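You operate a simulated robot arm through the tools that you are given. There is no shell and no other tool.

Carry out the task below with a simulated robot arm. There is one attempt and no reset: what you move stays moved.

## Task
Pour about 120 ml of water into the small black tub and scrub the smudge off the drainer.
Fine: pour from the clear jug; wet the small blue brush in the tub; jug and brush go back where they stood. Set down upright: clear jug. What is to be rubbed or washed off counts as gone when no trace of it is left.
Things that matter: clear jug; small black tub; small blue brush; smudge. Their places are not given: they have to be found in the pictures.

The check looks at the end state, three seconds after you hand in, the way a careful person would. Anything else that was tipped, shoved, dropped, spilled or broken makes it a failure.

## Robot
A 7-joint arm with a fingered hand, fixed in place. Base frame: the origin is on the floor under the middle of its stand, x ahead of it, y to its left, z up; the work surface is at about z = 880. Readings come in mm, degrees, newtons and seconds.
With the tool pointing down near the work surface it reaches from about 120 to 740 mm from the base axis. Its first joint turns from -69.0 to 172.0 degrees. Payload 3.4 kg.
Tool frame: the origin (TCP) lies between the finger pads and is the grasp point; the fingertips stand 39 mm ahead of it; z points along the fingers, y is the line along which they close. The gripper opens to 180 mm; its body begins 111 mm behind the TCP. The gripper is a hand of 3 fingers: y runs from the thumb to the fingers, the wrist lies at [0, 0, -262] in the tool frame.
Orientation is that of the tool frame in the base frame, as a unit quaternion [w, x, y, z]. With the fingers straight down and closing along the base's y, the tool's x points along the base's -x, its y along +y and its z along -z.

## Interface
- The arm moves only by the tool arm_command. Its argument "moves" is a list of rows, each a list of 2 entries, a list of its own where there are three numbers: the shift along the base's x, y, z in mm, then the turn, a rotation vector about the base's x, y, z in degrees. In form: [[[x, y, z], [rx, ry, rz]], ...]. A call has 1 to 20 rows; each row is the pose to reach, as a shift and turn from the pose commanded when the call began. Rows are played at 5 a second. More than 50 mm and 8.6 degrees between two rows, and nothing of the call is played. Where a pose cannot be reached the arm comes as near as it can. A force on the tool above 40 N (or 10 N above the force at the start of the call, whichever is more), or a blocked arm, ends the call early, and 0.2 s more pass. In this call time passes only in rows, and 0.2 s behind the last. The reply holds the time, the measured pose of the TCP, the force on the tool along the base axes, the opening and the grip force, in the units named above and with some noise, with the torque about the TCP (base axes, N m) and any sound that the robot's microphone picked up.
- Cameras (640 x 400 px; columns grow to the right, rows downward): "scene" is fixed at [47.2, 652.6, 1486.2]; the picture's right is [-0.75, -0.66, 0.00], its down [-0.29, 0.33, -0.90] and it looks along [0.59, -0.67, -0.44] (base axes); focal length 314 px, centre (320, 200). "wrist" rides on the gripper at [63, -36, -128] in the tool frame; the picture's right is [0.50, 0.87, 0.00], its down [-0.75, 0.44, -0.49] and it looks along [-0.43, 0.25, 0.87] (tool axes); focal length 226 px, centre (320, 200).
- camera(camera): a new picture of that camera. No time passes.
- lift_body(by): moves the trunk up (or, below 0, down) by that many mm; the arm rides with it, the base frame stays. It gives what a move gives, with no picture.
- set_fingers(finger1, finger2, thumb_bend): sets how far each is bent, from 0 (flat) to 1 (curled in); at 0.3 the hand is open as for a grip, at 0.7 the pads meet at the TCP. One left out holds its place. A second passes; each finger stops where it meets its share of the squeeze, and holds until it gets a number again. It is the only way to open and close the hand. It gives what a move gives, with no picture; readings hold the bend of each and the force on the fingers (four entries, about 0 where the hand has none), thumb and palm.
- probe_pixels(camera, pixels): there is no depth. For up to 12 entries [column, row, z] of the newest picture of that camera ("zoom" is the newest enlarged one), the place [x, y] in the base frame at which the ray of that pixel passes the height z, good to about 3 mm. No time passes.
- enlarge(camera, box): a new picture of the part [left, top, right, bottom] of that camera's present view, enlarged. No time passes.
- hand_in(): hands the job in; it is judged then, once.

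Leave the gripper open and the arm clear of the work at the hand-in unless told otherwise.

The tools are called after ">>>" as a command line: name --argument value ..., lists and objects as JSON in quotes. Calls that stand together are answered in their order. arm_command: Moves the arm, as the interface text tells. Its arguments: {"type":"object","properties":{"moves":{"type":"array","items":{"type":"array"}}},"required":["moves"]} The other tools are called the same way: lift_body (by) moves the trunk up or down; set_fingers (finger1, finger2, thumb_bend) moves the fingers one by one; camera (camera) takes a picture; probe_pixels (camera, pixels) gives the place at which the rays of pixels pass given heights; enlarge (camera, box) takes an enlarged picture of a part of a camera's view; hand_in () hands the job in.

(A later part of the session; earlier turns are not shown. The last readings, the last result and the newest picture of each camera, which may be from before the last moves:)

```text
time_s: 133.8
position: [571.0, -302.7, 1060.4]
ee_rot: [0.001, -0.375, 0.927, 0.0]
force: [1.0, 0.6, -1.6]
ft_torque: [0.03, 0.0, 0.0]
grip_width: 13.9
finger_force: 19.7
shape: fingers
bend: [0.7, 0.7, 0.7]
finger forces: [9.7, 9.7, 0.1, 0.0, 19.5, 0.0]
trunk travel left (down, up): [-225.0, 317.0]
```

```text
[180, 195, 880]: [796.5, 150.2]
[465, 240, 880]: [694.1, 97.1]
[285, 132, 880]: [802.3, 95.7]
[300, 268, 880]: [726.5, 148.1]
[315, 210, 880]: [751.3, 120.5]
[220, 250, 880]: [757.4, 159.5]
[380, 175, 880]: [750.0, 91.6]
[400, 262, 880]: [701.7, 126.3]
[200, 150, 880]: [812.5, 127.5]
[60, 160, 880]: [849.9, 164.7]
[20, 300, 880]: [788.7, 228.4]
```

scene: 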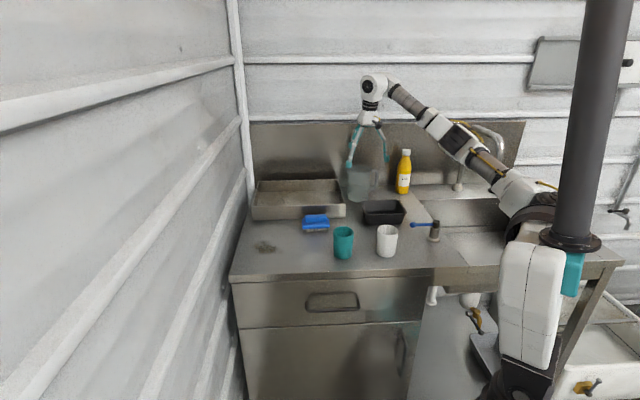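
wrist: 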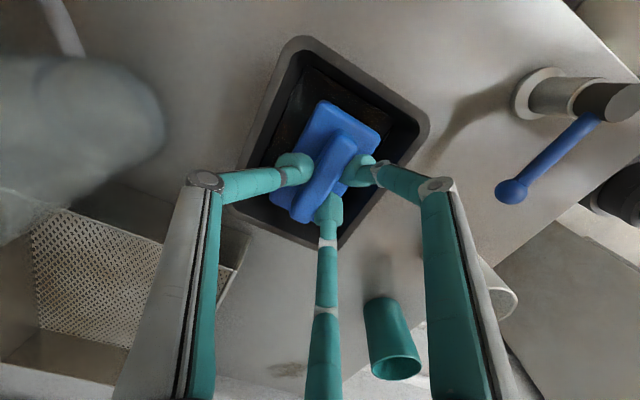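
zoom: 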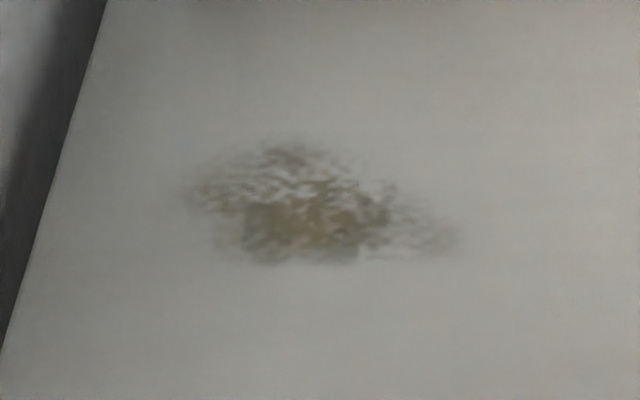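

The smudge spans about 110 × 70 mm around (750,122). I'll carry the brush over there at z ≈ 1075, turning −35° so its long side points outward along the arm (which gives extra reach).

>>> arm_command --moves '[[[3, 8, 4], [0, 0, -1]], [[9, 22, 10], [0, 0, -2]], [[17, 41, 15], [0, 0, -4]], [[26, 62, 15], [0, 0, -6]], [[36, 86, 15], [0, 0, -8]], [[46, 110, 15], [0, 0, -10]], [[56, 134, 15], [0, 0, -12]], [[66, 158, 15], [0, 0, -14]], [[76, 182, 15], [0, 0, -16]], [[86, 206, 15], [0, 0, -18]], [[96, 230, 15], [0, 0, -20]], [[106, 254, 15], [0, 0, -22]], [[116, 278, 15], [0, 0, -24]], [[126, 302, 15], [0, 0, -26]], [[136, 326, 15], [0, 0, -28]], [[146, 350, 15], [0, 0, -30]], [[156, 374, 15], [0, 0, -32]], [[165, 395, 15], [0, 0, -34]], [[172, 412, 15], [0, 0, -35]], [[175, 421, 15], [0, 0, -35]]]'

>>> camera --camera "scene"

>>> camera --camera "wrist"

```text
time_s: 137.9
position: [716.1, 102.1, 1065.1]
ee_rot: [0.001, -0.079, 0.997, -0.001]
force: [-0.6, 0.8, -1.3]
ft_torque: [-0.04, -0.03, 0.03]
grip_width: 13.7
finger_force: 19.1
shape: fingers
bend: [0.7, 0.7, 0.7]
finger forces: [9.7, 9.6, 0.1, 0.1, 19.2, 0.0]
out of reach, approached as far as the arm can: row 17, 18, 19, 20
trunk travel left (down, up): [-225.0, 317.0]
```

```text
taken
```

scene: 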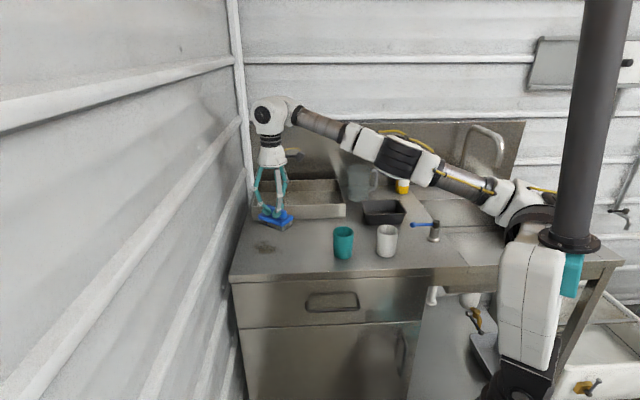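

```text
taken
```

wrist: 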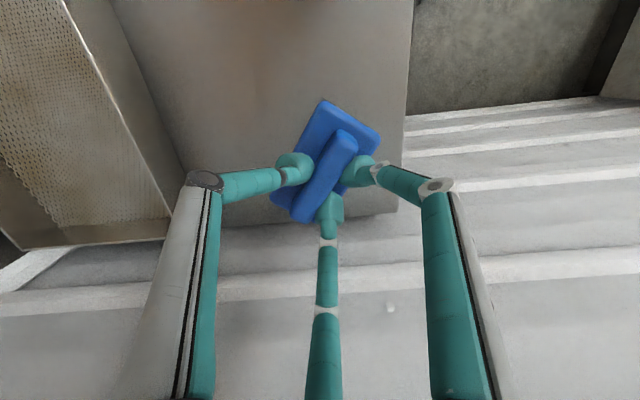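

The straight-down pose runs out of reach at (716,102): the shoulder evidently sits off-axis toward −y, so the smudge (dist. about 790–835 mm from it) needs a leaning hand. I first test how the reach changes with height: down 80 mm and outward 30 mm (bristles stay about 20 mm above the bench).

>>> arm_command --moves '[[[0, 0, -16], [0, 0, 0]], [[0, 0, -32], [0, 0, 0]], [[0, 0, -48], [0, 0, 0]], [[0, 0, -64], [0, 0, 0]], [[0, 0, -80], [0, 0, 0]], [[15, 5, -80], [0, 0, 0]], [[30, 10, -80], [0, 0, 0]], [[45, 15, -80], [0, 0, 0]]]'

```text
time_s: 139.8
position: [735.6, 104.7, 981.5]
ee_rot: [0.0, -0.079, 0.997, -0.001]
force: [0.7, 0.2, -0.5]
ft_torque: [0.08, 0.02, 0.01]
grip_width: 13.9
finger_force: 18.8
shape: fingers
bend: [0.7, 0.7, 0.7]
finger forces: [9.7, 9.5, 0.0, 0.0, 19.3, 0.0]
out of reach, approached as far as the arm can: row 7, 8
trunk travel left (down, up): [-225.0, 317.0]
```

Going lower increased the reach, so the shoulder sits lower than I assumed: a higher trunk and a slight (6°) lean along the brush's long axis, gripped slightly inboard, will cover the whole smudge. I'll take the brush back to its own spot, set it down there and re-grip it with that lean.

>>> arm_command --moves '[[[-2, -6, 8], [0, 0, 1]], [[-4, -20, 16], [0, 0, 4]], [[-6, -38, 20], [0, 0, 8]], [[-8, -57, 20], [0, 0, 12]], [[-10, -76, 20], [0, 0, 16]], [[-12, -95, 20], [0, 0, 20]], [[-14, -114, 20], [0, 0, 24]], [[-16, -133, 20], [0, 0, 28]], [[-18, -152, 20], [0, 0, 31]], [[-19, -168, 20], [0, 0, 34]], [[-19.8, -180, 20], [0, 0, 36]], [[-19.8, -185.7, 20], [0, 0, 36]], [[-19.8, -185.7, 20], [0, 0, 36]]]'

>>> enlarge --camera "scene" --box '[285, 170, 355, 240]'

```text
time_s: 142.6
position: [711.3, -80.2, 1000.7]
ee_rot: [0.001, -0.383, 0.924, 0.0]
force: [-0.8, -0.8, -1.4]
ft_torque: [-0.01, -0.02, -0.03]
grip_width: 13.8
finger_force: 19.0
shape: fingers
bend: [0.7, 0.7, 0.7]
finger forces: [9.6, 9.6, 0.1, 0.0, 19.4, 0.0]
trunk travel left (down, up): [-225.0, 317.0]
```

```text
5.71 times, centred on (320, 205) of scene
```

zoom: 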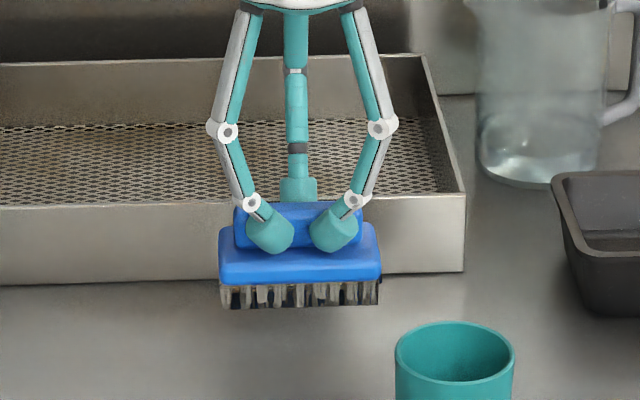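

TCP (711,−80,1001). I correct by (+4.3,−0.8) and lower the brush 36 mm to stand on the bench at its spot.

>>> arm_command --moves '[[[4.3, -0.8, -8], [0, 0, 0]], [[4.3, -0.8, -16], [0, 0, 0]], [[4.3, -0.8, -24], [0, 0, 0]], [[4.3, -0.8, -30], [0, 0, 0]], [[4.3, -0.8, -34], [0, 0, 0]], [[4.3, -0.8, -36], [0, 0, 0]], [[4.3, -0.8, -36], [0, 0, 0]]]'

>>> arm_command --moves '[[[0, 0, 0], [0, 0, 0]]]'

>>> enlarge --camera "scene" --box '[285, 170, 355, 240]'

```text
time_s: 144.2
position: [717.0, -80.0, 966.1]
ee_rot: [0.001, -0.383, 0.924, 0.0]
force: [1.3, 0.2, -1.3]
ft_torque: [-0.01, 0.03, 0.01]
grip_width: 14.0
finger_force: 19.4
shape: fingers
bend: [0.7, 0.7, 0.7]
finger forces: [9.7, 9.6, 0.0, 0.0, 19.3, 0.0]
trunk travel left (down, up): [-225.0, 317.0]
```

```text
time_s: 144.6
position: [715.7, -81.2, 965.1]
ee_rot: [0.001, -0.383, 0.924, 0.0]
force: [-0.4, -0.2, -1.2]
ft_torque: [-0.02, 0.01, 0.0]
grip_width: 13.9
finger_force: 19.6
shape: fingers
bend: [0.7, 0.7, 0.7]
finger forces: [9.7, 9.6, 0.0, 0.1, 19.4, 0.1]
trunk travel left (down, up): [-225.0, 317.0]
```

```text
5.71 times, centred on (320, 205) of scene
```

zoom: 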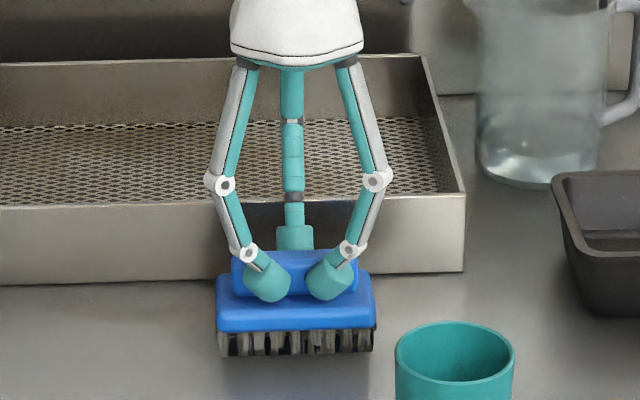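

Still carrying its weight (−1.2 N). I go down 1 mm at a time until it stands.

>>> arm_command --moves '[[[0, 0, -1], [0, 0, 0]], [[0, 0, -1.5], [0, 0, 0]], [[0, 0, -1.5], [0, 0, 0]]]'

>>> arm_command --moves '[[[0, 0, -1], [0, 0, 0]], [[0, 0, -1], [0, 0, 0]]]'

```text
time_s: 145.3
position: [716.4, -80.4, 965.7]
ee_rot: [0.002, -0.383, 0.924, 0.001]
force: [-0.3, -0.1, -1.1]
ft_torque: [0.0, -0.03, -0.01]
grip_width: 13.8
finger_force: 19.1
shape: fingers
bend: [0.7, 0.7, 0.7]
finger forces: [9.8, 9.5, 0.0, 0.0, 19.4, 0.0]
trunk travel left (down, up): [-225.0, 317.0]
```

```text
time_s: 145.9
position: [715.9, -81.7, 963.6]
ee_rot: [0.0, -0.382, 0.924, 0.0]
force: [0.2, -0.5, -0.4]
ft_torque: [0.0, 0.01, 0.01]
grip_width: 13.7
finger_force: 19.3
shape: fingers
bend: [0.7, 0.7, 0.7]
finger forces: [9.7, 9.6, 0.0, 0.1, 19.4, 0.0]
trunk travel left (down, up): [-225.0, 317.0]
```

Nearly touching (−0.4 N). One more millimetre.

>>> arm_command --moves '[[[0, 0, -0.5], [0, 0, 0]], [[0, 0, -1], [0, 0, 0]], [[0, 0, -1], [0, 0, 0]]]'

>>> arm_command --moves '[[[0, 0, 0], [0, 0, 0]]]'

```text
time_s: 146.8
position: [716.5, -80.1, 961.9]
ee_rot: [0.0, -0.383, 0.924, 0.001]
force: [-0.4, 0.3, -0.2]
ft_torque: [-0.01, 0.0, 0.03]
grip_width: 13.8
finger_force: 19.1
shape: fingers
bend: [0.7, 0.7, 0.7]
finger forces: [9.8, 9.6, 0.0, 0.0, 19.4, 0.0]
trunk travel left (down, up): [-225.0, 317.0]
```

```text
time_s: 147.2
position: [716.1, -80.8, 961.5]
ee_rot: [0.001, -0.383, 0.924, 0.001]
force: [0.6, 0.0, -0.7]
ft_torque: [0.02, 0.02, 0.03]
grip_width: 13.9
finger_force: 19.2
shape: fingers
bend: [0.7, 0.7, 0.7]
finger forces: [9.6, 9.6, 0.0, 0.0, 19.2, 0.1]
trunk travel left (down, up): [-225.0, 317.0]
```

It is standing or within a hair of it. I open the fingers gently.

>>> set_fingers --finger1 0.58 --finger2 0.58 --thumb_bend 0.6

>>> enlarge --camera "scene" --box '[285, 170, 355, 240]'

>>> camera --camera "wrist"

```text
time_s: 148.2
position: [715.7, -80.7, 961.7]
ee_rot: [0.001, -0.383, 0.924, 0.001]
force: [-0.5, 0.4, -0.2]
ft_torque: [0.02, -0.01, -0.01]
grip_width: 39.0
finger_force: 0.1
shape: fingers
bend: [0.57, 0.57, 0.6]
finger forces: [0.0, 0.0, 0.0, 0.0, 0.0, 0.0]
trunk travel left (down, up): [-225.0, 317.0]
```

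```text
5.71 times, centred on (320, 205) of scene
```

zoom: 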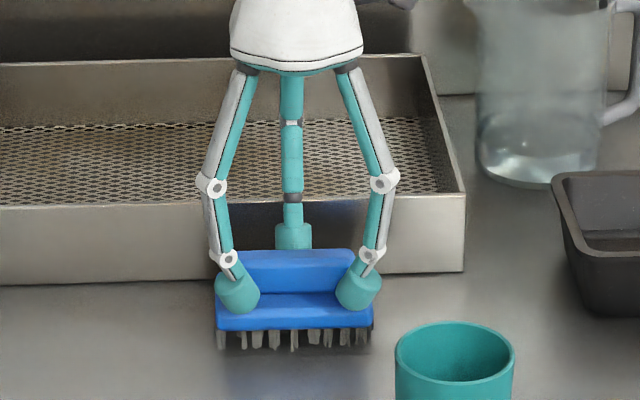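

```text
taken
```

wrist: 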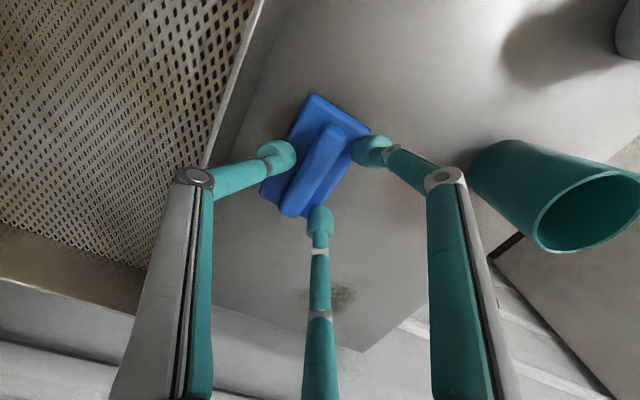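

The brush stands free. In the wrist view it seems a few mm toward the thumb/tray; let me measure it.

>>> enlarge --camera "wrist" --box '[240, 80, 400, 230]'

```text
2.67 times, centred on (320, 155) of wrist
```

zoom: 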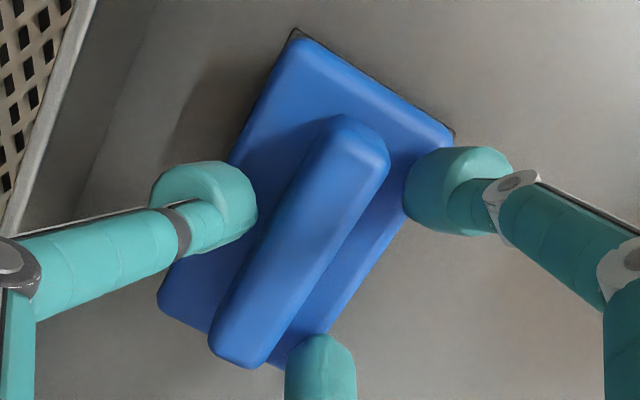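

>>> probe_pixels --camera "zoom" --pixels '[[298, 243, 934], [360, 140, 934], [237, 348, 934], [297, 40, 913], [453, 133, 913], [157, 300, 913], [298, 243, 930], [298, 243, 938]]'

```text
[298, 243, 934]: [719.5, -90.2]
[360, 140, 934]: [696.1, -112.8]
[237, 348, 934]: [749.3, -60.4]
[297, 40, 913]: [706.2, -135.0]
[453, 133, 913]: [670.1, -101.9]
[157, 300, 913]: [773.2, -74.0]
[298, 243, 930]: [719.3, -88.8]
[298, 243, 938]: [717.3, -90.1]
```

The brush now stands about 8 mm off toward the tray (from the squeeze); I'll correct that at the final set-down. Now I raise slightly, shift −12 mm along the brush axis and lean the hand 6° along it.

>>> arm_command --moves '[[[0, 0, 3], [0, 0, 0]], [[0, 0, 6], [0, 0, 0]], [[-3, -3, 6], [1.4, -1.4, 0]], [[-6, -6, 6], [2.8, -2.8, 0]], [[-8.6, -8.6, 6], [4.243, -4.243, 0]], [[-8.6, -8.6, 6], [4.243, -4.243, 0]]]'

>>> enlarge --camera "scene" --box '[285, 170, 355, 240]'

>>> enlarge --camera "wrist" --box '[240, 80, 400, 230]'

```text
time_s: 149.6
position: [707.9, -89.3, 968.2]
ee_rot: [0.05, -0.382, 0.923, 0.021]
force: [-0.8, 0.3, -0.9]
ft_torque: [0.01, -0.01, 0.0]
grip_width: 39.1
finger_force: 0.1
shape: fingers
bend: [0.57, 0.57, 0.6]
finger forces: [0.1, 0.0, 0.1, 0.0, 0.1, 0.0]
trunk travel left (down, up): [-225.0, 317.0]
```

```text
5.71 times, centred on (320, 205) of scene
```

zoom: 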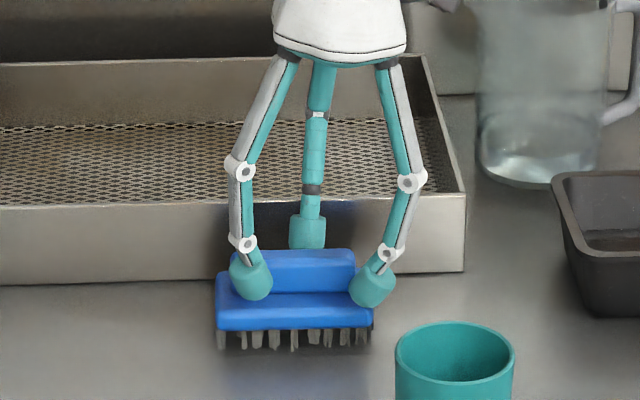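

```text
2.67 times, centred on (320, 155) of wrist
```

zoom: 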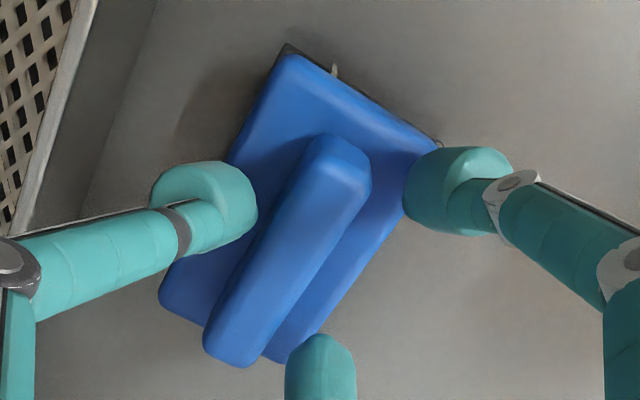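

The lean is right. I lower 1.5 mm and close: first lightly, then firmly.

>>> arm_command --moves '[[[1, 1, -0.8], [0, 0, 0]], [[1.5, 1.5, -1.5], [0, 0, 0]], [[1.5, 1.5, -1.5], [0, 0, 0]]]'

>>> set_fingers --finger1 0.62 --finger2 0.62 --thumb_bend 0.66

>>> set_fingers --finger1 0.76 --finger2 0.76 --thumb_bend 0.78

>>> enlarge --camera "scene" --box '[285, 170, 355, 240]'

>>> enlarge --camera "wrist" --box '[240, 80, 400, 230]'

```text
time_s: 150.3
position: [709.8, -87.1, 966.9]
ee_rot: [0.049, -0.382, 0.923, 0.02]
force: [-1.0, 1.1, 0.4]
ft_torque: [-0.01, -0.02, -0.01]
grip_width: 38.9
finger_force: 0.1
shape: fingers
bend: [0.57, 0.57, 0.6]
finger forces: [0.0, 0.1, 0.1, 0.1, 0.0, 0.0]
trunk travel left (down, up): [-225.0, 317.0]
```

```text
time_s: 151.3
position: [708.5, -88.4, 966.8]
ee_rot: [0.049, -0.382, 0.923, 0.021]
force: [0.0, 0.4, -0.2]
ft_torque: [-0.03, -0.02, -0.01]
grip_width: 22.9
finger_force: 0.6
shape: fingers
bend: [0.61, 0.61, 0.65]
finger forces: [0.7, 0.6, 0.0, 0.0, 1.4, 0.1]
trunk travel left (down, up): [-225.0, 317.0]
```

```text
time_s: 152.3
position: [710.5, -87.5, 966.0]
ee_rot: [0.049, -0.382, 0.923, 0.021]
force: [0.1, 0.4, -0.8]
ft_torque: [-0.01, 0.01, 0.0]
grip_width: 13.1
finger_force: 20.5
shape: fingers
bend: [0.7, 0.7, 0.69]
finger forces: [10.1, 10.2, 0.0, 0.1, 20.5, 0.1]
trunk travel left (down, up): [-225.0, 317.0]
```

```text
5.71 times, centred on (320, 205) of scene
```

zoom: 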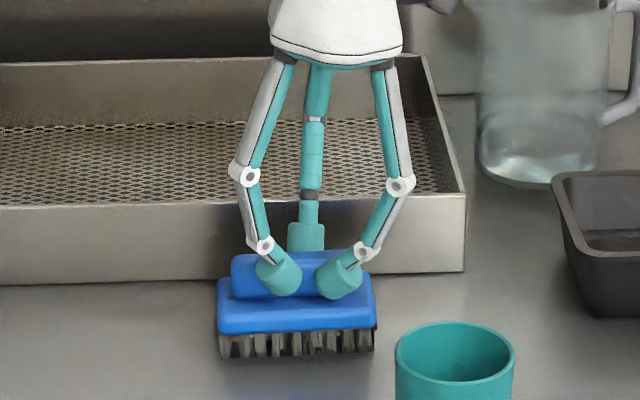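

```text
2.67 times, centred on (320, 155) of wrist
```

zoom: 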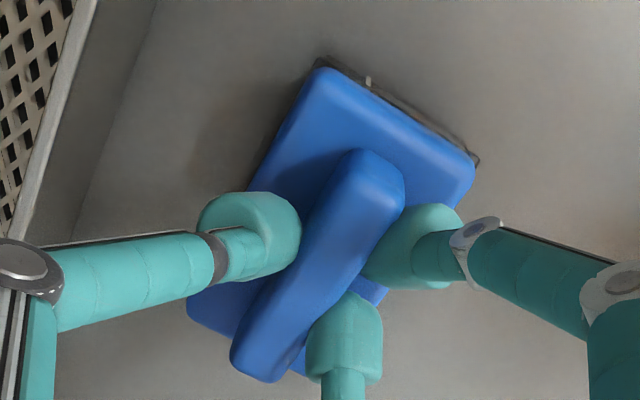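

Firm again (10 + 10 vs 20 N), and the brush is back over its original footprint. I lift 20 mm and check it hangs level.

>>> arm_command --moves '[[[0, 0, 4], [0, 0, 0]], [[0, 0, 9], [0, 0, 0]], [[0, 0, 15], [0, 0, 0]], [[0, 0, 20], [0, 0, 0]], [[0, 0, 20], [0, 0, 0]]]'

>>> enlarge --camera "scene" --box '[285, 170, 355, 240]'

```text
time_s: 153.6
position: [708.7, -87.1, 985.9]
ee_rot: [0.049, -0.382, 0.923, 0.02]
force: [-0.2, -0.3, -1.2]
ft_torque: [0.0, -0.05, -0.01]
grip_width: 13.5
finger_force: 20.6
shape: fingers
bend: [0.7, 0.7, 0.69]
finger forces: [10.3, 10.3, 0.0, 0.0, 20.5, 0.1]
trunk travel left (down, up): [-225.0, 317.0]
```

```text
5.71 times, centred on (320, 205) of scene
```

zoom: 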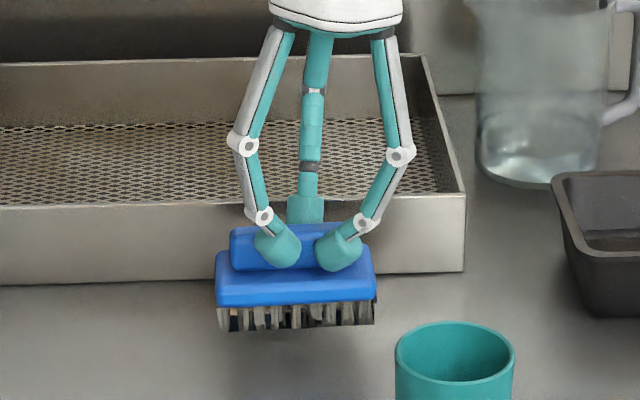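

It is level. Bristle bottoms are 86 mm below the TCP. Now I raise the trunk by 118 mm to bring the shoulder to wrist height for the longest reach.

>>> lift_body --by 118

```text
time_s: 155.0
position: [709.8, -88.1, 1102.8]
ee_rot: [0.049, -0.382, 0.923, 0.021]
force: [-0.4, 0.1, -1.2]
ft_torque: [0.0, -0.01, -0.01]
grip_width: 13.6
finger_force: 20.8
shape: fingers
bend: [0.7, 0.7, 0.69]
finger forces: [10.2, 10.2, 0.0, 0.0, 20.5, 0.0]
trunk travel left (down, up): [-343.0, 199.0]
```

Now I move over the smudge: shift (22,203) with −25° yaw, keeping the height.

>>> arm_command --moves '[[[1, 8, 0], [0, 0, -1]], [[3, 24, 0], [0, 0, -3]], [[5, 44, 0], [0, 0, -5.5]], [[7, 66, 0], [0, 0, -8]], [[9.5, 88, 0], [0, 0, -11]], [[12, 110, 0], [0, 0, -14]], [[14.5, 132, 0], [0, 0, -17]], [[17, 154, 0], [0, 0, -20]], [[19, 174, 0], [0, 0, -22.5]], [[21, 190, 0], [0, 0, -24]], [[22, 200, 0], [0, 0, -25]], [[22, 203, 0], [0, 0, -25]]]'

>>> camera --camera "wrist"

>>> enlarge --camera "scene" --box '[220, 150, 340, 270]'

```text
time_s: 157.6
position: [725.6, 111.4, 1104.3]
ee_rot: [0.053, -0.173, 0.983, 0.01]
force: [-0.8, 0.3, -0.7]
ft_torque: [0.05, 0.03, -0.01]
grip_width: 13.6
finger_force: 20.7
shape: fingers
bend: [0.71, 0.71, 0.69]
finger forces: [10.2, 10.2, 0.0, 0.1, 20.4, 0.1]
out of reach, approached as far as the arm can: row 11, 12
trunk travel left (down, up): [-343.0, 199.0]
```

```text
taken
```

wrist: 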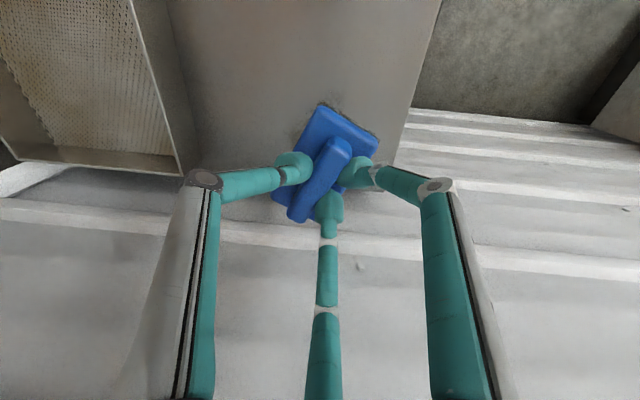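

```text
3.33 times, centred on (280, 210) of scene
```

zoom: 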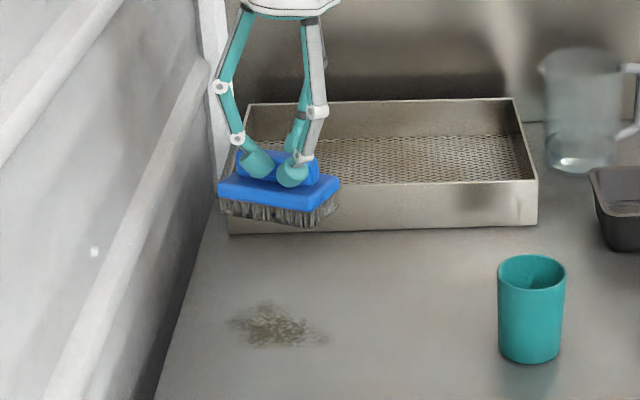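

Reach stopped at (726,111) at this height. Lower down it should extend further; I descend 125 mm (bristles about 13 mm above the bench) and then test outward movement.

>>> arm_command --moves '[[[0, 0, -20], [0, 0, 0]], [[0, 0, -40], [0, 0, 0]], [[0, 0, -60], [0, 0, 0]], [[0, 0, -80], [0, 0, 0]], [[0, 0, -100], [0, 0, 0]], [[0, 0, -115], [0, 0, 0]], [[0, 0, -125], [0, 0, 0]], [[9.4, 3.4, -125], [0, 0, 0]], [[18.8, 6.8, -125], [0, 0, 0]], [[28.2, 10.2, -125], [0, 0, 0]], [[37.6, 13.6, -125], [0, 0, 0]], [[47, 17, -125], [0, 0, 0]]]'

>>> enlarge --camera "scene" --box '[220, 180, 320, 280]'

```text
time_s: 160.2
position: [738.3, 120.3, 972.7]
ee_rot: [0.052, -0.174, 0.983, 0.008]
force: [-0.5, -0.4, -1.0]
ft_torque: [-0.09, -0.01, -0.02]
grip_width: 13.5
finger_force: 20.1
shape: fingers
bend: [0.71, 0.71, 0.69]
finger forces: [10.3, 10.3, 0.0, 0.0, 20.4, 0.1]
out of reach, approached as far as the arm can: row 9, 10, 11, 12
trunk travel left (down, up): [-343.0, 199.0]
```

```text
4.00 times, centred on (270, 230) of scene
```

zoom: 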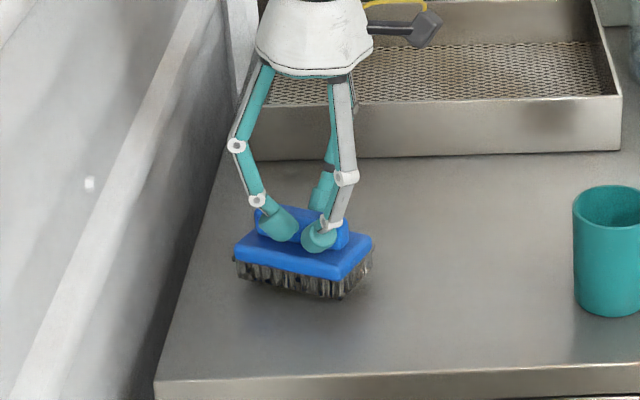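

At this height the arm reaches (738,120); brush centre is then just about at the smudge centre, which is about 12–15 mm short for its far edge. I test in the air whether leaning 6° more extends the reach here.

>>> arm_command --moves '[[[0, 0, 6], [0, 0, 0]], [[0, 0, 12], [1, -2.8, 0]], [[0, 0, 12], [2.05, -5.64, 0]], [[9.4, 3.4, 12], [2.05, -5.64, 0]], [[18.8, 6.8, 12], [2.05, -5.64, 0]], [[28.2, 10.2, 12], [2.05, -5.64, 0]]]'

```text
time_s: 161.6
position: [756.2, 124.5, 985.8]
ee_rot: [0.104, -0.173, 0.979, 0.018]
force: [0.0, -0.7, -0.7]
ft_torque: [-0.01, 0.02, 0.02]
grip_width: 13.3
finger_force: 20.8
shape: fingers
bend: [0.71, 0.71, 0.69]
finger forces: [10.2, 10.1, 0.1, 0.1, 20.4, 0.0]
out of reach, approached as far as the arm can: row 6
trunk travel left (down, up): [-343.0, 199.0]
```

Leaning 12° gives a reach of D ≈ 804 (brush centre about 813), which would be enough. Let me also test whether the yaw matters: −12° yaw here, then outward again.

>>> arm_command --moves '[[[-5, -2, 0], [0, 0, -4]], [[-5, -2, 0], [0, 0, -8]], [[-5, -2, 0], [0, 0, -12]], [[5, 2, 0], [0, 0, -12]], [[14.4, 5.4, 0], [0, 0, -12]], [[23.8, 8.8, 0], [0, 0, -12]], [[33, 12, 0], [0, 0, -12]]]'

```text
time_s: 163.2
position: [761.7, 126.6, 986.8]
ee_rot: [0.105, -0.07, 0.992, 0.009]
force: [-0.5, -0.4, -0.8]
ft_torque: [-0.01, 0.06, 0.0]
grip_width: 13.3
finger_force: 20.1
shape: fingers
bend: [0.71, 0.71, 0.69]
finger forces: [10.2, 10.1, 0.1, 0.1, 20.3, 0.0]
out of reach, approached as far as the arm can: row 5, 6, 7
trunk travel left (down, up): [-343.0, 199.0]
```

Yaw matters little. A lean of about 10° with the grip a bit further inboard will do. I carry the brush back to its spot (yaw +37°), to re-grip it once more.

>>> arm_command --moves '[[[-4, -8, 8], [0, 0, 1.5]], [[-8, -22, 14], [0, 0, 4]], [[-12, -40, 18], [0, 0, 7]], [[-16, -60, 20], [0, 0, 10.5]], [[-21, -80, 20], [0, 0, 14]], [[-26, -100, 20], [0, 0, 17.5]], [[-31, -120, 20], [0, 0, 21]], [[-36, -140, 20], [0, 0, 24.5]], [[-41, -160, 20], [0, 0, 28]], [[-45, -178, 20], [0, 0, 31]], [[-48, -194, 20], [0, 0, 34]], [[-51, -206, 20], [0, 0, 36]], [[-52, -214, 20], [0, 0, 37]], [[-52, -214, 20], [0, 0, 37]]]'

>>> arm_command --moves '[[[0, 0, 0], [-2.1, 2.1, 0]], [[0, 0, 0], [-4.243, 4.243, 0]], [[0, 0, 0], [-4.243, 4.243, 0]]]'

>>> enlarge --camera "scene" --box '[285, 170, 355, 240]'

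```text
time_s: 166.2
position: [707.8, -88.4, 1005.1]
ee_rot: [0.097, -0.381, 0.919, 0.04]
force: [0.0, -0.5, -1.6]
ft_torque: [0.01, 0.01, 0.02]
grip_width: 13.3
finger_force: 20.3
shape: fingers
bend: [0.71, 0.71, 0.69]
finger forces: [10.2, 10.1, 0.0, 0.0, 20.2, 0.0]
trunk travel left (down, up): [-343.0, 199.0]
```

```text
time_s: 167.0
position: [708.5, -89.1, 1005.8]
ee_rot: [0.05, -0.382, 0.922, 0.02]
force: [-0.3, -0.1, -0.1]
ft_torque: [-0.01, 0.02, 0.01]
grip_width: 13.0
finger_force: 20.5
shape: fingers
bend: [0.71, 0.71, 0.69]
finger forces: [10.1, 10.0, 0.1, 0.1, 20.3, 0.0]
trunk travel left (down, up): [-343.0, 199.0]
```

```text
5.71 times, centred on (320, 205) of scene
```

zoom: 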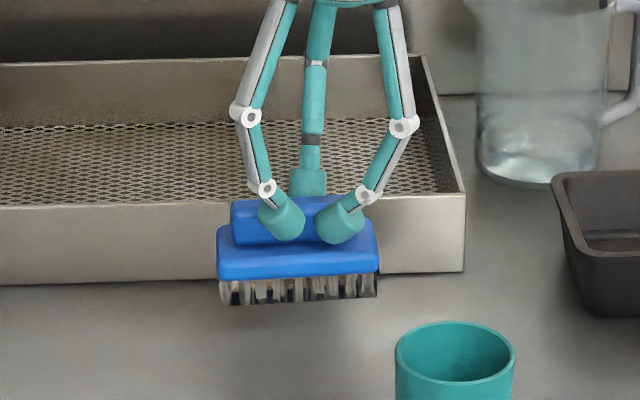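

Back over the spot and level. I lower 38 mm, then the last bit slowly.

>>> arm_command --moves '[[[1, 1.5, -10], [0, 0, 0]], [[1, 1.5, -20], [0, 0, 0]], [[1, 1.5, -29], [0, 0, 0]], [[1, 1.5, -35], [0, 0, 0]], [[1, 1.5, -38], [0, 0, 0]], [[1, 1.5, -39.5], [0, 0, 0]], [[1, 1.5, -39.5], [0, 0, 0]]]'

>>> arm_command --moves '[[[0, 0, -0.5], [0, 0, 0]], [[0, 0, -1], [0, 0, 0]], [[0, 0, -1], [0, 0, 0]]]'

```text
time_s: 168.6
position: [708.8, -86.2, 965.7]
ee_rot: [0.049, -0.383, 0.922, 0.02]
force: [-0.7, -0.1, -0.8]
ft_torque: [0.02, 0.02, 0.03]
grip_width: 13.2
finger_force: 20.3
shape: fingers
bend: [0.71, 0.71, 0.69]
finger forces: [10.1, 10.1, 0.0, 0.0, 20.3, 0.0]
trunk travel left (down, up): [-343.0, 199.0]
```

```text
time_s: 169.4
position: [708.9, -87.0, 964.6]
ee_rot: [0.049, -0.381, 0.923, 0.02]
force: [-0.1, 0.0, -0.3]
ft_torque: [-0.02, -0.03, -0.02]
grip_width: 13.0
finger_force: 20.8
shape: fingers
bend: [0.71, 0.71, 0.69]
finger forces: [10.1, 10.2, 0.1, 0.1, 20.3, 0.0]
trunk travel left (down, up): [-343.0, 199.0]
```

It stands (about −0.3 N). I release.

>>> set_fingers --finger1 0.58 --finger2 0.58 --thumb_bend 0.59

>>> enlarge --camera "wrist" --box '[240, 80, 400, 230]'

>>> enlarge --camera "scene" --box '[285, 170, 355, 240]'

```text
time_s: 170.4
position: [708.9, -87.8, 965.4]
ee_rot: [0.049, -0.383, 0.922, 0.021]
force: [-0.2, 1.1, 0.3]
ft_torque: [0.0, 0.01, -0.01]
grip_width: 41.0
finger_force: 0.0
shape: fingers
bend: [0.57, 0.57, 0.59]
finger forces: [0.0, 0.0, 0.0, 0.0, 0.1, 0.0]
trunk travel left (down, up): [-343.0, 199.0]
```

```text
2.67 times, centred on (320, 155) of wrist
```

zoom: 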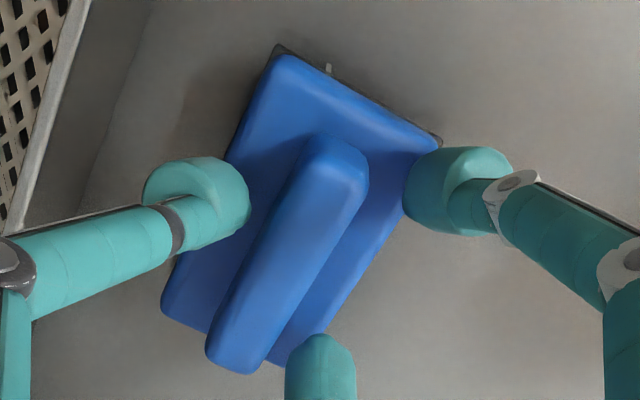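

```text
5.71 times, centred on (320, 205) of scene
```

zoom: 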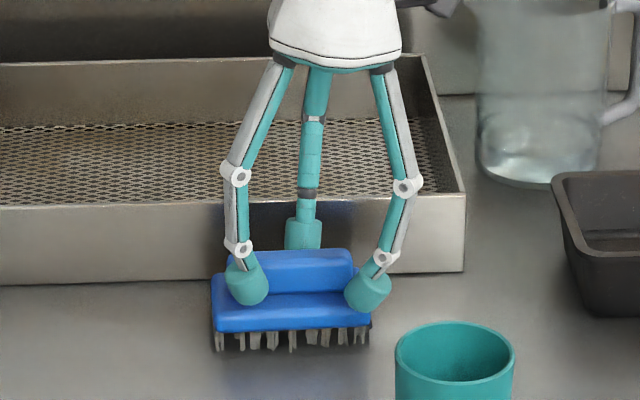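

Released; now I raise 2.5 mm, shift −6 mm along the brush axis, lean 4° more (10° in all), then grip again.

>>> arm_command --moves '[[[0, 0, 2], [0, 0, 0]], [[-2, -2, 3], [1.4, -1.4, 0]], [[-4.2, -4.2, 3], [2.828, -2.828, 0]], [[-4.2, -4.2, 2.5], [2.828, -2.828, 0]], [[-4.2, -4.2, 2.5], [2.828, -2.828, 0]]]'

>>> set_fingers --finger1 0.62 --finger2 0.62 --thumb_bend 0.65

>>> enlarge --camera "wrist" --box '[240, 80, 400, 230]'

>>> enlarge --camera "scene" --box '[285, 170, 355, 240]'

```text
time_s: 171.6
position: [703.6, -90.3, 967.2]
ee_rot: [0.083, -0.381, 0.92, 0.035]
force: [0.4, 0.0, 0.3]
ft_torque: [-0.05, 0.0, 0.04]
grip_width: 40.8
finger_force: 0.1
shape: fingers
bend: [0.57, 0.57, 0.59]
finger forces: [0.0, 0.1, 0.0, 0.1, 0.0, 0.1]
trunk travel left (down, up): [-343.0, 199.0]
```

```text
time_s: 172.6
position: [704.9, -90.8, 968.8]
ee_rot: [0.081, -0.381, 0.92, 0.033]
force: [1.0, -0.3, 0.3]
ft_torque: [-0.01, 0.02, 0.03]
grip_width: 22.9
finger_force: 0.6
shape: fingers
bend: [0.61, 0.62, 0.64]
finger forces: [0.4, 0.4, 0.1, 0.0, 0.8, 0.0]
trunk travel left (down, up): [-343.0, 199.0]
```

```text
2.67 times, centred on (320, 155) of wrist
```

zoom: 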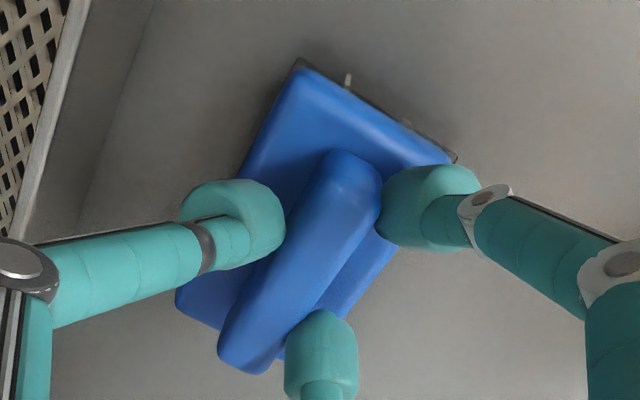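

```text
5.71 times, centred on (320, 205) of scene
```

zoom: 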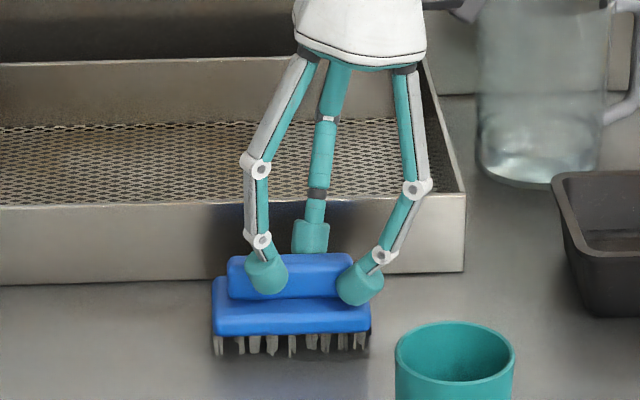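

All lightly touching, but the inboard finger sits close to the handle's end. I open a little, shift +4 mm along the axis and grip.

>>> set_fingers --finger1 0.59 --finger2 0.59 --thumb_bend 0.61

>>> arm_command --moves '[[[1.5, 1.5, 0], [0, 0, 0]], [[2.8, 2.8, 0], [0, 0, 0]], [[2.8, 2.8, -0.5], [0, 0, 0]]]'

>>> set_fingers --finger1 0.62 --finger2 0.62 --thumb_bend 0.65

>>> set_fingers --finger1 0.78 --finger2 0.78 --thumb_bend 0.78

>>> enlarge --camera "wrist" --box '[240, 80, 400, 230]'

>>> enlarge --camera "scene" --box '[285, 170, 355, 240]'

```text
time_s: 173.6
position: [703.9, -92.4, 966.6]
ee_rot: [0.082, -0.381, 0.92, 0.034]
force: [-0.7, 0.3, 0.2]
ft_torque: [0.0, 0.03, 0.03]
grip_width: 32.9
finger_force: 0.1
shape: fingers
bend: [0.59, 0.59, 0.61]
finger forces: [0.0, 0.0, 0.0, 0.1, 0.0, 0.0]
trunk travel left (down, up): [-343.0, 199.0]
```

```text
time_s: 174.4
position: [708.1, -87.7, 967.1]
ee_rot: [0.081, -0.381, 0.92, 0.034]
force: [0.0, -0.7, -0.8]
ft_torque: [0.0, -0.02, 0.0]
grip_width: 33.0
finger_force: 0.1
shape: fingers
bend: [0.59, 0.59, 0.61]
finger forces: [0.0, 0.1, 0.0, 0.0, 0.0, 0.1]
trunk travel left (down, up): [-343.0, 199.0]
```

```text
time_s: 175.4
position: [706.9, -88.8, 965.9]
ee_rot: [0.082, -0.381, 0.92, 0.034]
force: [0.6, 0.2, 0.5]
ft_torque: [0.02, -0.01, 0.01]
grip_width: 23.0
finger_force: 1.1
shape: fingers
bend: [0.61, 0.61, 0.64]
finger forces: [0.3, 0.3, 0.0, 0.0, 0.9, 0.0]
trunk travel left (down, up): [-343.0, 199.0]
```

```text
time_s: 176.4
position: [706.8, -88.1, 966.9]
ee_rot: [0.081, -0.381, 0.92, 0.034]
force: [0.3, 0.3, -0.3]
ft_torque: [-0.05, -0.01, -0.01]
grip_width: 12.4
finger_force: 22.3
shape: fingers
bend: [0.72, 0.72, 0.69]
finger forces: [11.4, 11.4, 0.0, 0.0, 21.7, 0.0]
trunk travel left (down, up): [-343.0, 199.0]
```

```text
2.67 times, centred on (320, 155) of wrist
```

zoom: 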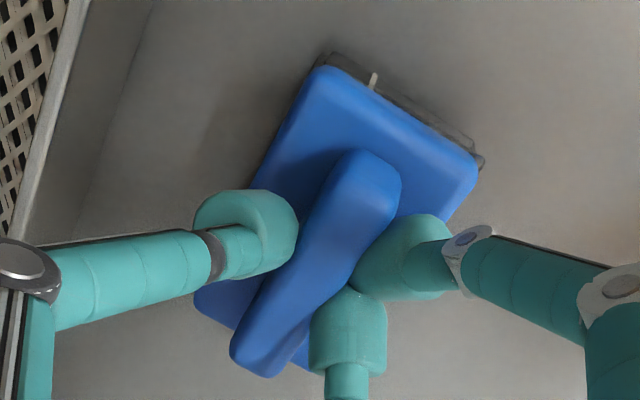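

```text
5.71 times, centred on (320, 205) of scene
```

zoom: 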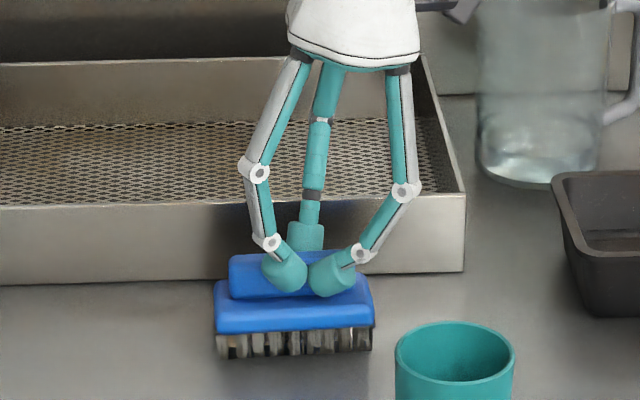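

Grip is firm (11 + 11 vs 22 N). Now lift 28 mm and carry the brush to the smudge again with −25° yaw.

>>> arm_command --moves '[[[0, 0, 6], [0, 0, 0]], [[0, 1, 14], [0, 0, 0]], [[0, 4, 22], [0, 0, 0]], [[1, 14, 28], [0, 0, -1.5]], [[3, 32, 28], [0, 0, -4]], [[5, 52, 28], [0, 0, -6.5]], [[7, 72, 28], [0, 0, -9]], [[9, 92, 28], [0, 0, -11.5]], [[11, 112, 28], [0, 0, -14]], [[13, 132, 28], [0, 0, -16.5]], [[15, 152, 28], [0, 0, -19]], [[16.5, 170, 28], [0, 0, -21.5]], [[18, 186, 28], [0, 0, -23.5]], [[19, 197, 28], [0, 0, -25]], [[19.2, 201.8, 28], [0, 0, -25]], [[19.2, 201.8, 28], [0, 0, -25]]]'

>>> enlarge --camera "scene" --box '[220, 180, 320, 280]'

>>> camera --camera "wrist"

```text
time_s: 179.8
position: [726.9, 113.5, 995.2]
ee_rot: [0.087, -0.172, 0.981, 0.015]
force: [0.5, 0.3, -0.5]
ft_torque: [0.02, 0.03, -0.01]
grip_width: 12.7
finger_force: 22.5
shape: fingers
bend: [0.72, 0.72, 0.69]
finger forces: [11.8, 11.6, 0.0, 0.0, 21.5, 0.0]
trunk travel left (down, up): [-343.0, 199.0]
```

```text
4.00 times, centred on (270, 230) of scene
```

zoom: 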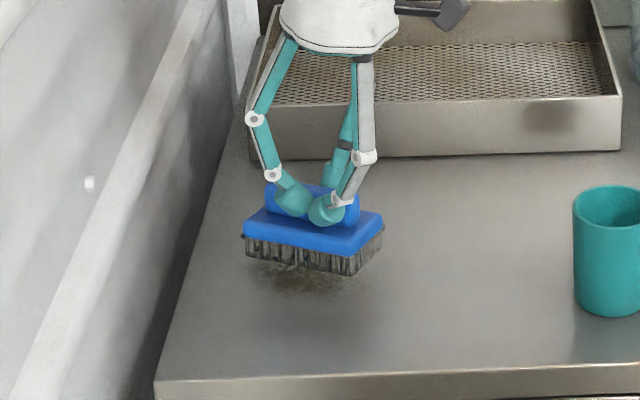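

```text
taken
```

wrist: 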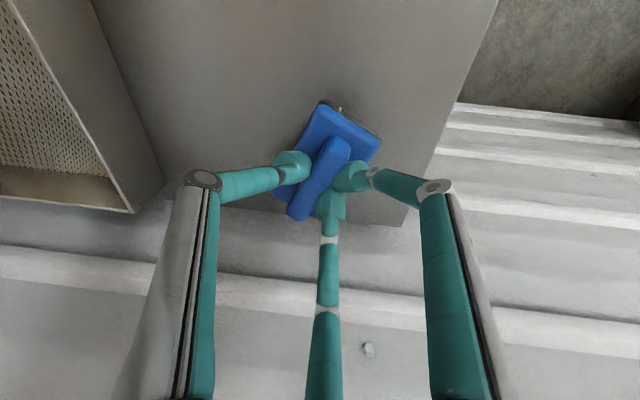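

The brush is over the smudge. Before pressing down I test in the air the far positions I will need: +26 mm outward, and the two outer lanes.

>>> arm_command --moves '[[[9.4, 3.4, -8], [0, 0, 0]], [[18.8, 6.8, -12], [0, 0, 0]], [[24.4, 8.9, -12], [0, 0, 0]], [[28, -1.5, -12], [0, 0, 0]], [[31.9, -11.8, -12], [0, 0, 0]], [[24.4, 8.9, -12], [0, 0, 0]], [[19, 23.9, -12], [0, 0, 0]], [[10, 10, -12], [0, 0, 0]], [[0, 0, -12], [0, 0, 0]]]'

```text
time_s: 181.8
position: [726.4, 107.1, 983.8]
ee_rot: [0.087, -0.172, 0.981, 0.018]
force: [0.3, 0.0, 0.2]
ft_torque: [0.04, 0.09, 0.01]
grip_width: 12.8
finger_force: 22.7
shape: fingers
bend: [0.72, 0.72, 0.69]
finger forces: [11.7, 11.7, 0.0, 0.0, 21.5, 0.0]
trunk travel left (down, up): [-343.0, 199.0]
```

All of those positions are reachable. Now I lower 15 mm to just above the surface.

>>> arm_command --moves '[[[0, 0, -5], [0, 0, 0]], [[0, 0, -10], [0, 0, 0]], [[0, 0, -14], [0, 0, 0]], [[0, 0, -16], [0, 0, 0]], [[0, 0, -16], [0, 0, 0]]]'

>>> arm_command --moves '[[[0, 0, -1], [0, 0, 0]], [[0, 0, -2], [0, 0, 0]], [[0, 0, -2], [0, 0, 0]]]'

```text
time_s: 183.0
position: [726.7, 117.9, 966.2]
ee_rot: [0.086, -0.174, 0.981, 0.012]
force: [-0.5, 0.1, -0.1]
ft_torque: [-0.01, -0.06, 0.0]
grip_width: 12.6
finger_force: 22.5
shape: fingers
bend: [0.72, 0.72, 0.69]
finger forces: [11.8, 12.1, 0.0, 0.0, 21.5, 0.0]
trunk travel left (down, up): [-343.0, 199.0]
```

```text
time_s: 183.8
position: [726.0, 116.0, 963.8]
ee_rot: [0.087, -0.174, 0.981, 0.013]
force: [-0.4, -0.8, 0.6]
ft_torque: [-0.07, -0.05, 0.0]
grip_width: 12.6
finger_force: 22.8
shape: fingers
bend: [0.72, 0.72, 0.69]
finger forces: [12.0, 12.3, 0.0, 0.0, 21.5, 0.0]
trunk travel left (down, up): [-343.0, 199.0]
```

Contact begins (force z +0.6 N). I press 2 mm more and read the force.

>>> arm_command --moves '[[[0, 0, -1], [0, 0, 0]], [[0, 0, -2], [0, 0, 0]], [[0, 0, -2], [0, 0, 0]]]'

>>> arm_command --moves '[[[0, 0, -1], [0, 0, 0]], [[0, 0, -1], [0, 0, 0]]]'

>>> enlarge --camera "scene" --box '[220, 180, 320, 280]'

```text
time_s: 184.6
position: [726.8, 113.8, 962.4]
ee_rot: [0.087, -0.173, 0.981, 0.015]
force: [-1.8, 0.2, 5.0]
ft_torque: [-0.09, -0.07, -0.03]
grip_width: 12.3
finger_force: 23.1
shape: fingers
bend: [0.72, 0.72, 0.69]
finger forces: [12.6, 12.8, 0.0, 0.1, 21.4, 0.0]
trunk travel left (down, up): [-343.0, 199.0]
```

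```text
time_s: 185.2
position: [725.8, 115.3, 963.0]
ee_rot: [0.089, -0.173, 0.981, 0.016]
force: [0.1, 2.2, 8.5]
ft_torque: [-0.02, -0.07, 0.03]
grip_width: 12.3
finger_force: 24.8
shape: fingers
bend: [0.72, 0.72, 0.7]
finger forces: [13.5, 13.6, 0.1, 0.0, 21.6, 0.0]
trunk travel left (down, up): [-343.0, 199.0]
```

```text
4.00 times, centred on (270, 230) of scene
```

zoom: 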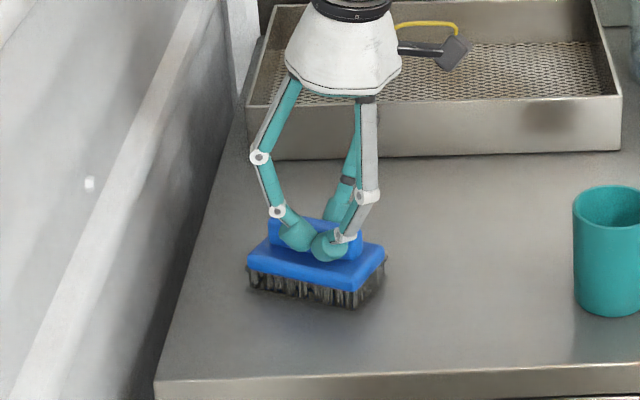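

Pressing with about 8.5 N. Now the first scrubbing strokes along the radial direction (middle lane), from −15 to +26 mm.

>>> arm_command --moves '[[[8.5, 3.1, 0], [0, 0, 0]], [[16.9, 6.2, 0], [0, 0, 0]], [[24.4, 8.9, 0], [0, 0, 0]], [[16.9, 6.2, 0], [0, 0, 0]], [[8.5, 3.1, 0], [0, 0, 0]], [[0, 0, 0], [0, 0, 0]], [[-8.5, -3.1, 0], [0, 0, 0]], [[-14.1, -5.1, 0], [0, 0, 0]], [[-5.6, -2.1, 0], [0, 0, 0]], [[2.8, 1, 0], [0, 0, 0]], [[11.3, 4.1, 0], [0, 0, 0]], [[19.7, 7.2, 0], [0, 0, 0]], [[24.4, 8.9, 0], [0, 0, 0]], [[16.9, 6.2, 0], [0, 0, 0]], [[8.5, 3.1, 0], [0, 0, 0]], [[0, 0, 0], [0, 0, 0]]]'

>>> enlarge --camera "scene" --box '[220, 180, 320, 280]'

```text
time_s: 188.6
position: [726.1, 113.1, 962.3]
ee_rot: [0.087, -0.172, 0.981, 0.015]
force: [1.4, -1.3, 4.3]
ft_torque: [-0.18, -0.15, 0.03]
grip_width: 12.2
finger_force: 24.4
shape: fingers
bend: [0.72, 0.72, 0.7]
finger forces: [12.7, 13.4, 0.1, 0.0, 22.8, 0.0]
trunk travel left (down, up): [-343.0, 199.0]
```

```text
4.00 times, centred on (270, 230) of scene
```

zoom: 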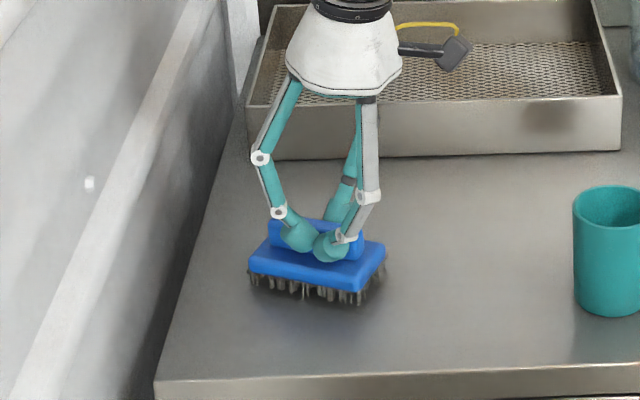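

Still pressing (4–8 N). Next the left lane (τ = +16 mm), with 0.5 mm more pressure.

>>> arm_command --moves '[[[-2.7, 7.5, -0.5], [0, 0, 0]], [[-5.5, 15, -0.5], [0, 0, 0]], [[3, 18.1, -0.5], [0, 0, 0]], [[11.4, 21.2, -0.5], [0, 0, 0]], [[18.9, 23.9, -0.5], [0, 0, 0]], [[6.7, 19.4, -0.5], [0, 0, 0]], [[-5.5, 15, -0.5], [0, 0, 0]], [[-17.7, 10.6, -0.5], [0, 0, 0]], [[-5.5, 15, -0.5], [0, 0, 0]], [[6.7, 19.4, -0.5], [0, 0, 0]], [[18.9, 23.9, -0.5], [0, 0, 0]], [[6.7, 19.4, -0.5], [0, 0, 0]], [[-5.5, 15, -0.5], [0, 0, 0]], [[-2.7, 7.5, -0.5], [0, 0, 0]], [[0, 0, -0.5], [0, 0, 0]]]'

>>> arm_command --moves '[[[3.8, -10.3, 0], [0, 0, 0]], [[7.5, -20.7, 0], [0, 0, 0]], [[16, -17.6, 0], [0, 0, 0]], [[24.4, -14.5, 0], [0, 0, 0]], [[31.9, -11.8, 0], [0, 0, 0]], [[19.7, -16.2, 0], [0, 0, 0]], [[7.5, -20.7, 0], [0, 0, 0]], [[-4.7, -25.1, 0], [0, 0, 0]], [[7.5, -20.7, 0], [0, 0, 0]], [[19.7, -16.2, 0], [0, 0, 0]], [[31.9, -11.8, 0], [0, 0, 0]], [[19.7, -16.2, 0], [0, 0, 0]], [[7.5, -20.7, 0], [0, 0, 0]], [[3.8, -10.3, 0], [0, 0, 0]], [[0, 0, 0], [0, 0, 0]]]'

>>> enlarge --camera "scene" --box '[220, 180, 320, 280]'

```text
time_s: 191.8
position: [726.3, 115.8, 962.9]
ee_rot: [0.087, -0.174, 0.981, 0.014]
force: [-0.8, 2.5, 6.0]
ft_torque: [0.07, 0.01, 0.03]
grip_width: 12.2
finger_force: 24.4
shape: fingers
bend: [0.72, 0.72, 0.7]
finger forces: [14.7, 14.7, 0.1, 0.0, 20.6, 0.0]
trunk travel left (down, up): [-343.0, 199.0]
```

```text
time_s: 195.0
position: [725.9, 116.0, 962.0]
ee_rot: [0.087, -0.173, 0.981, 0.014]
force: [-0.3, 0.4, 3.6]
ft_torque: [-0.12, -0.03, -0.02]
grip_width: 12.2
finger_force: 24.2
shape: fingers
bend: [0.72, 0.72, 0.7]
finger forces: [13.8, 13.9, 0.1, 0.0, 21.8, 0.0]
trunk travel left (down, up): [-343.0, 199.0]
```

```text
4.00 times, centred on (270, 230) of scene
```

zoom: 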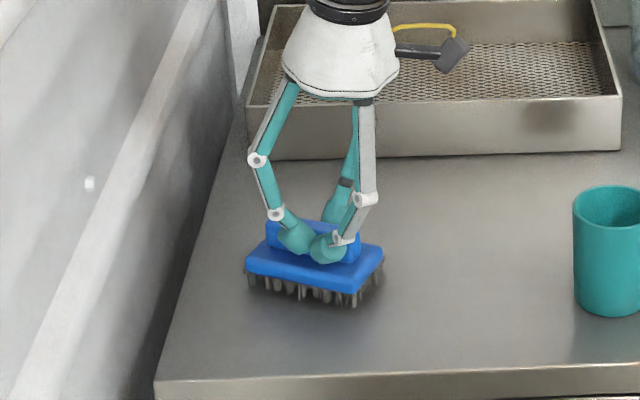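

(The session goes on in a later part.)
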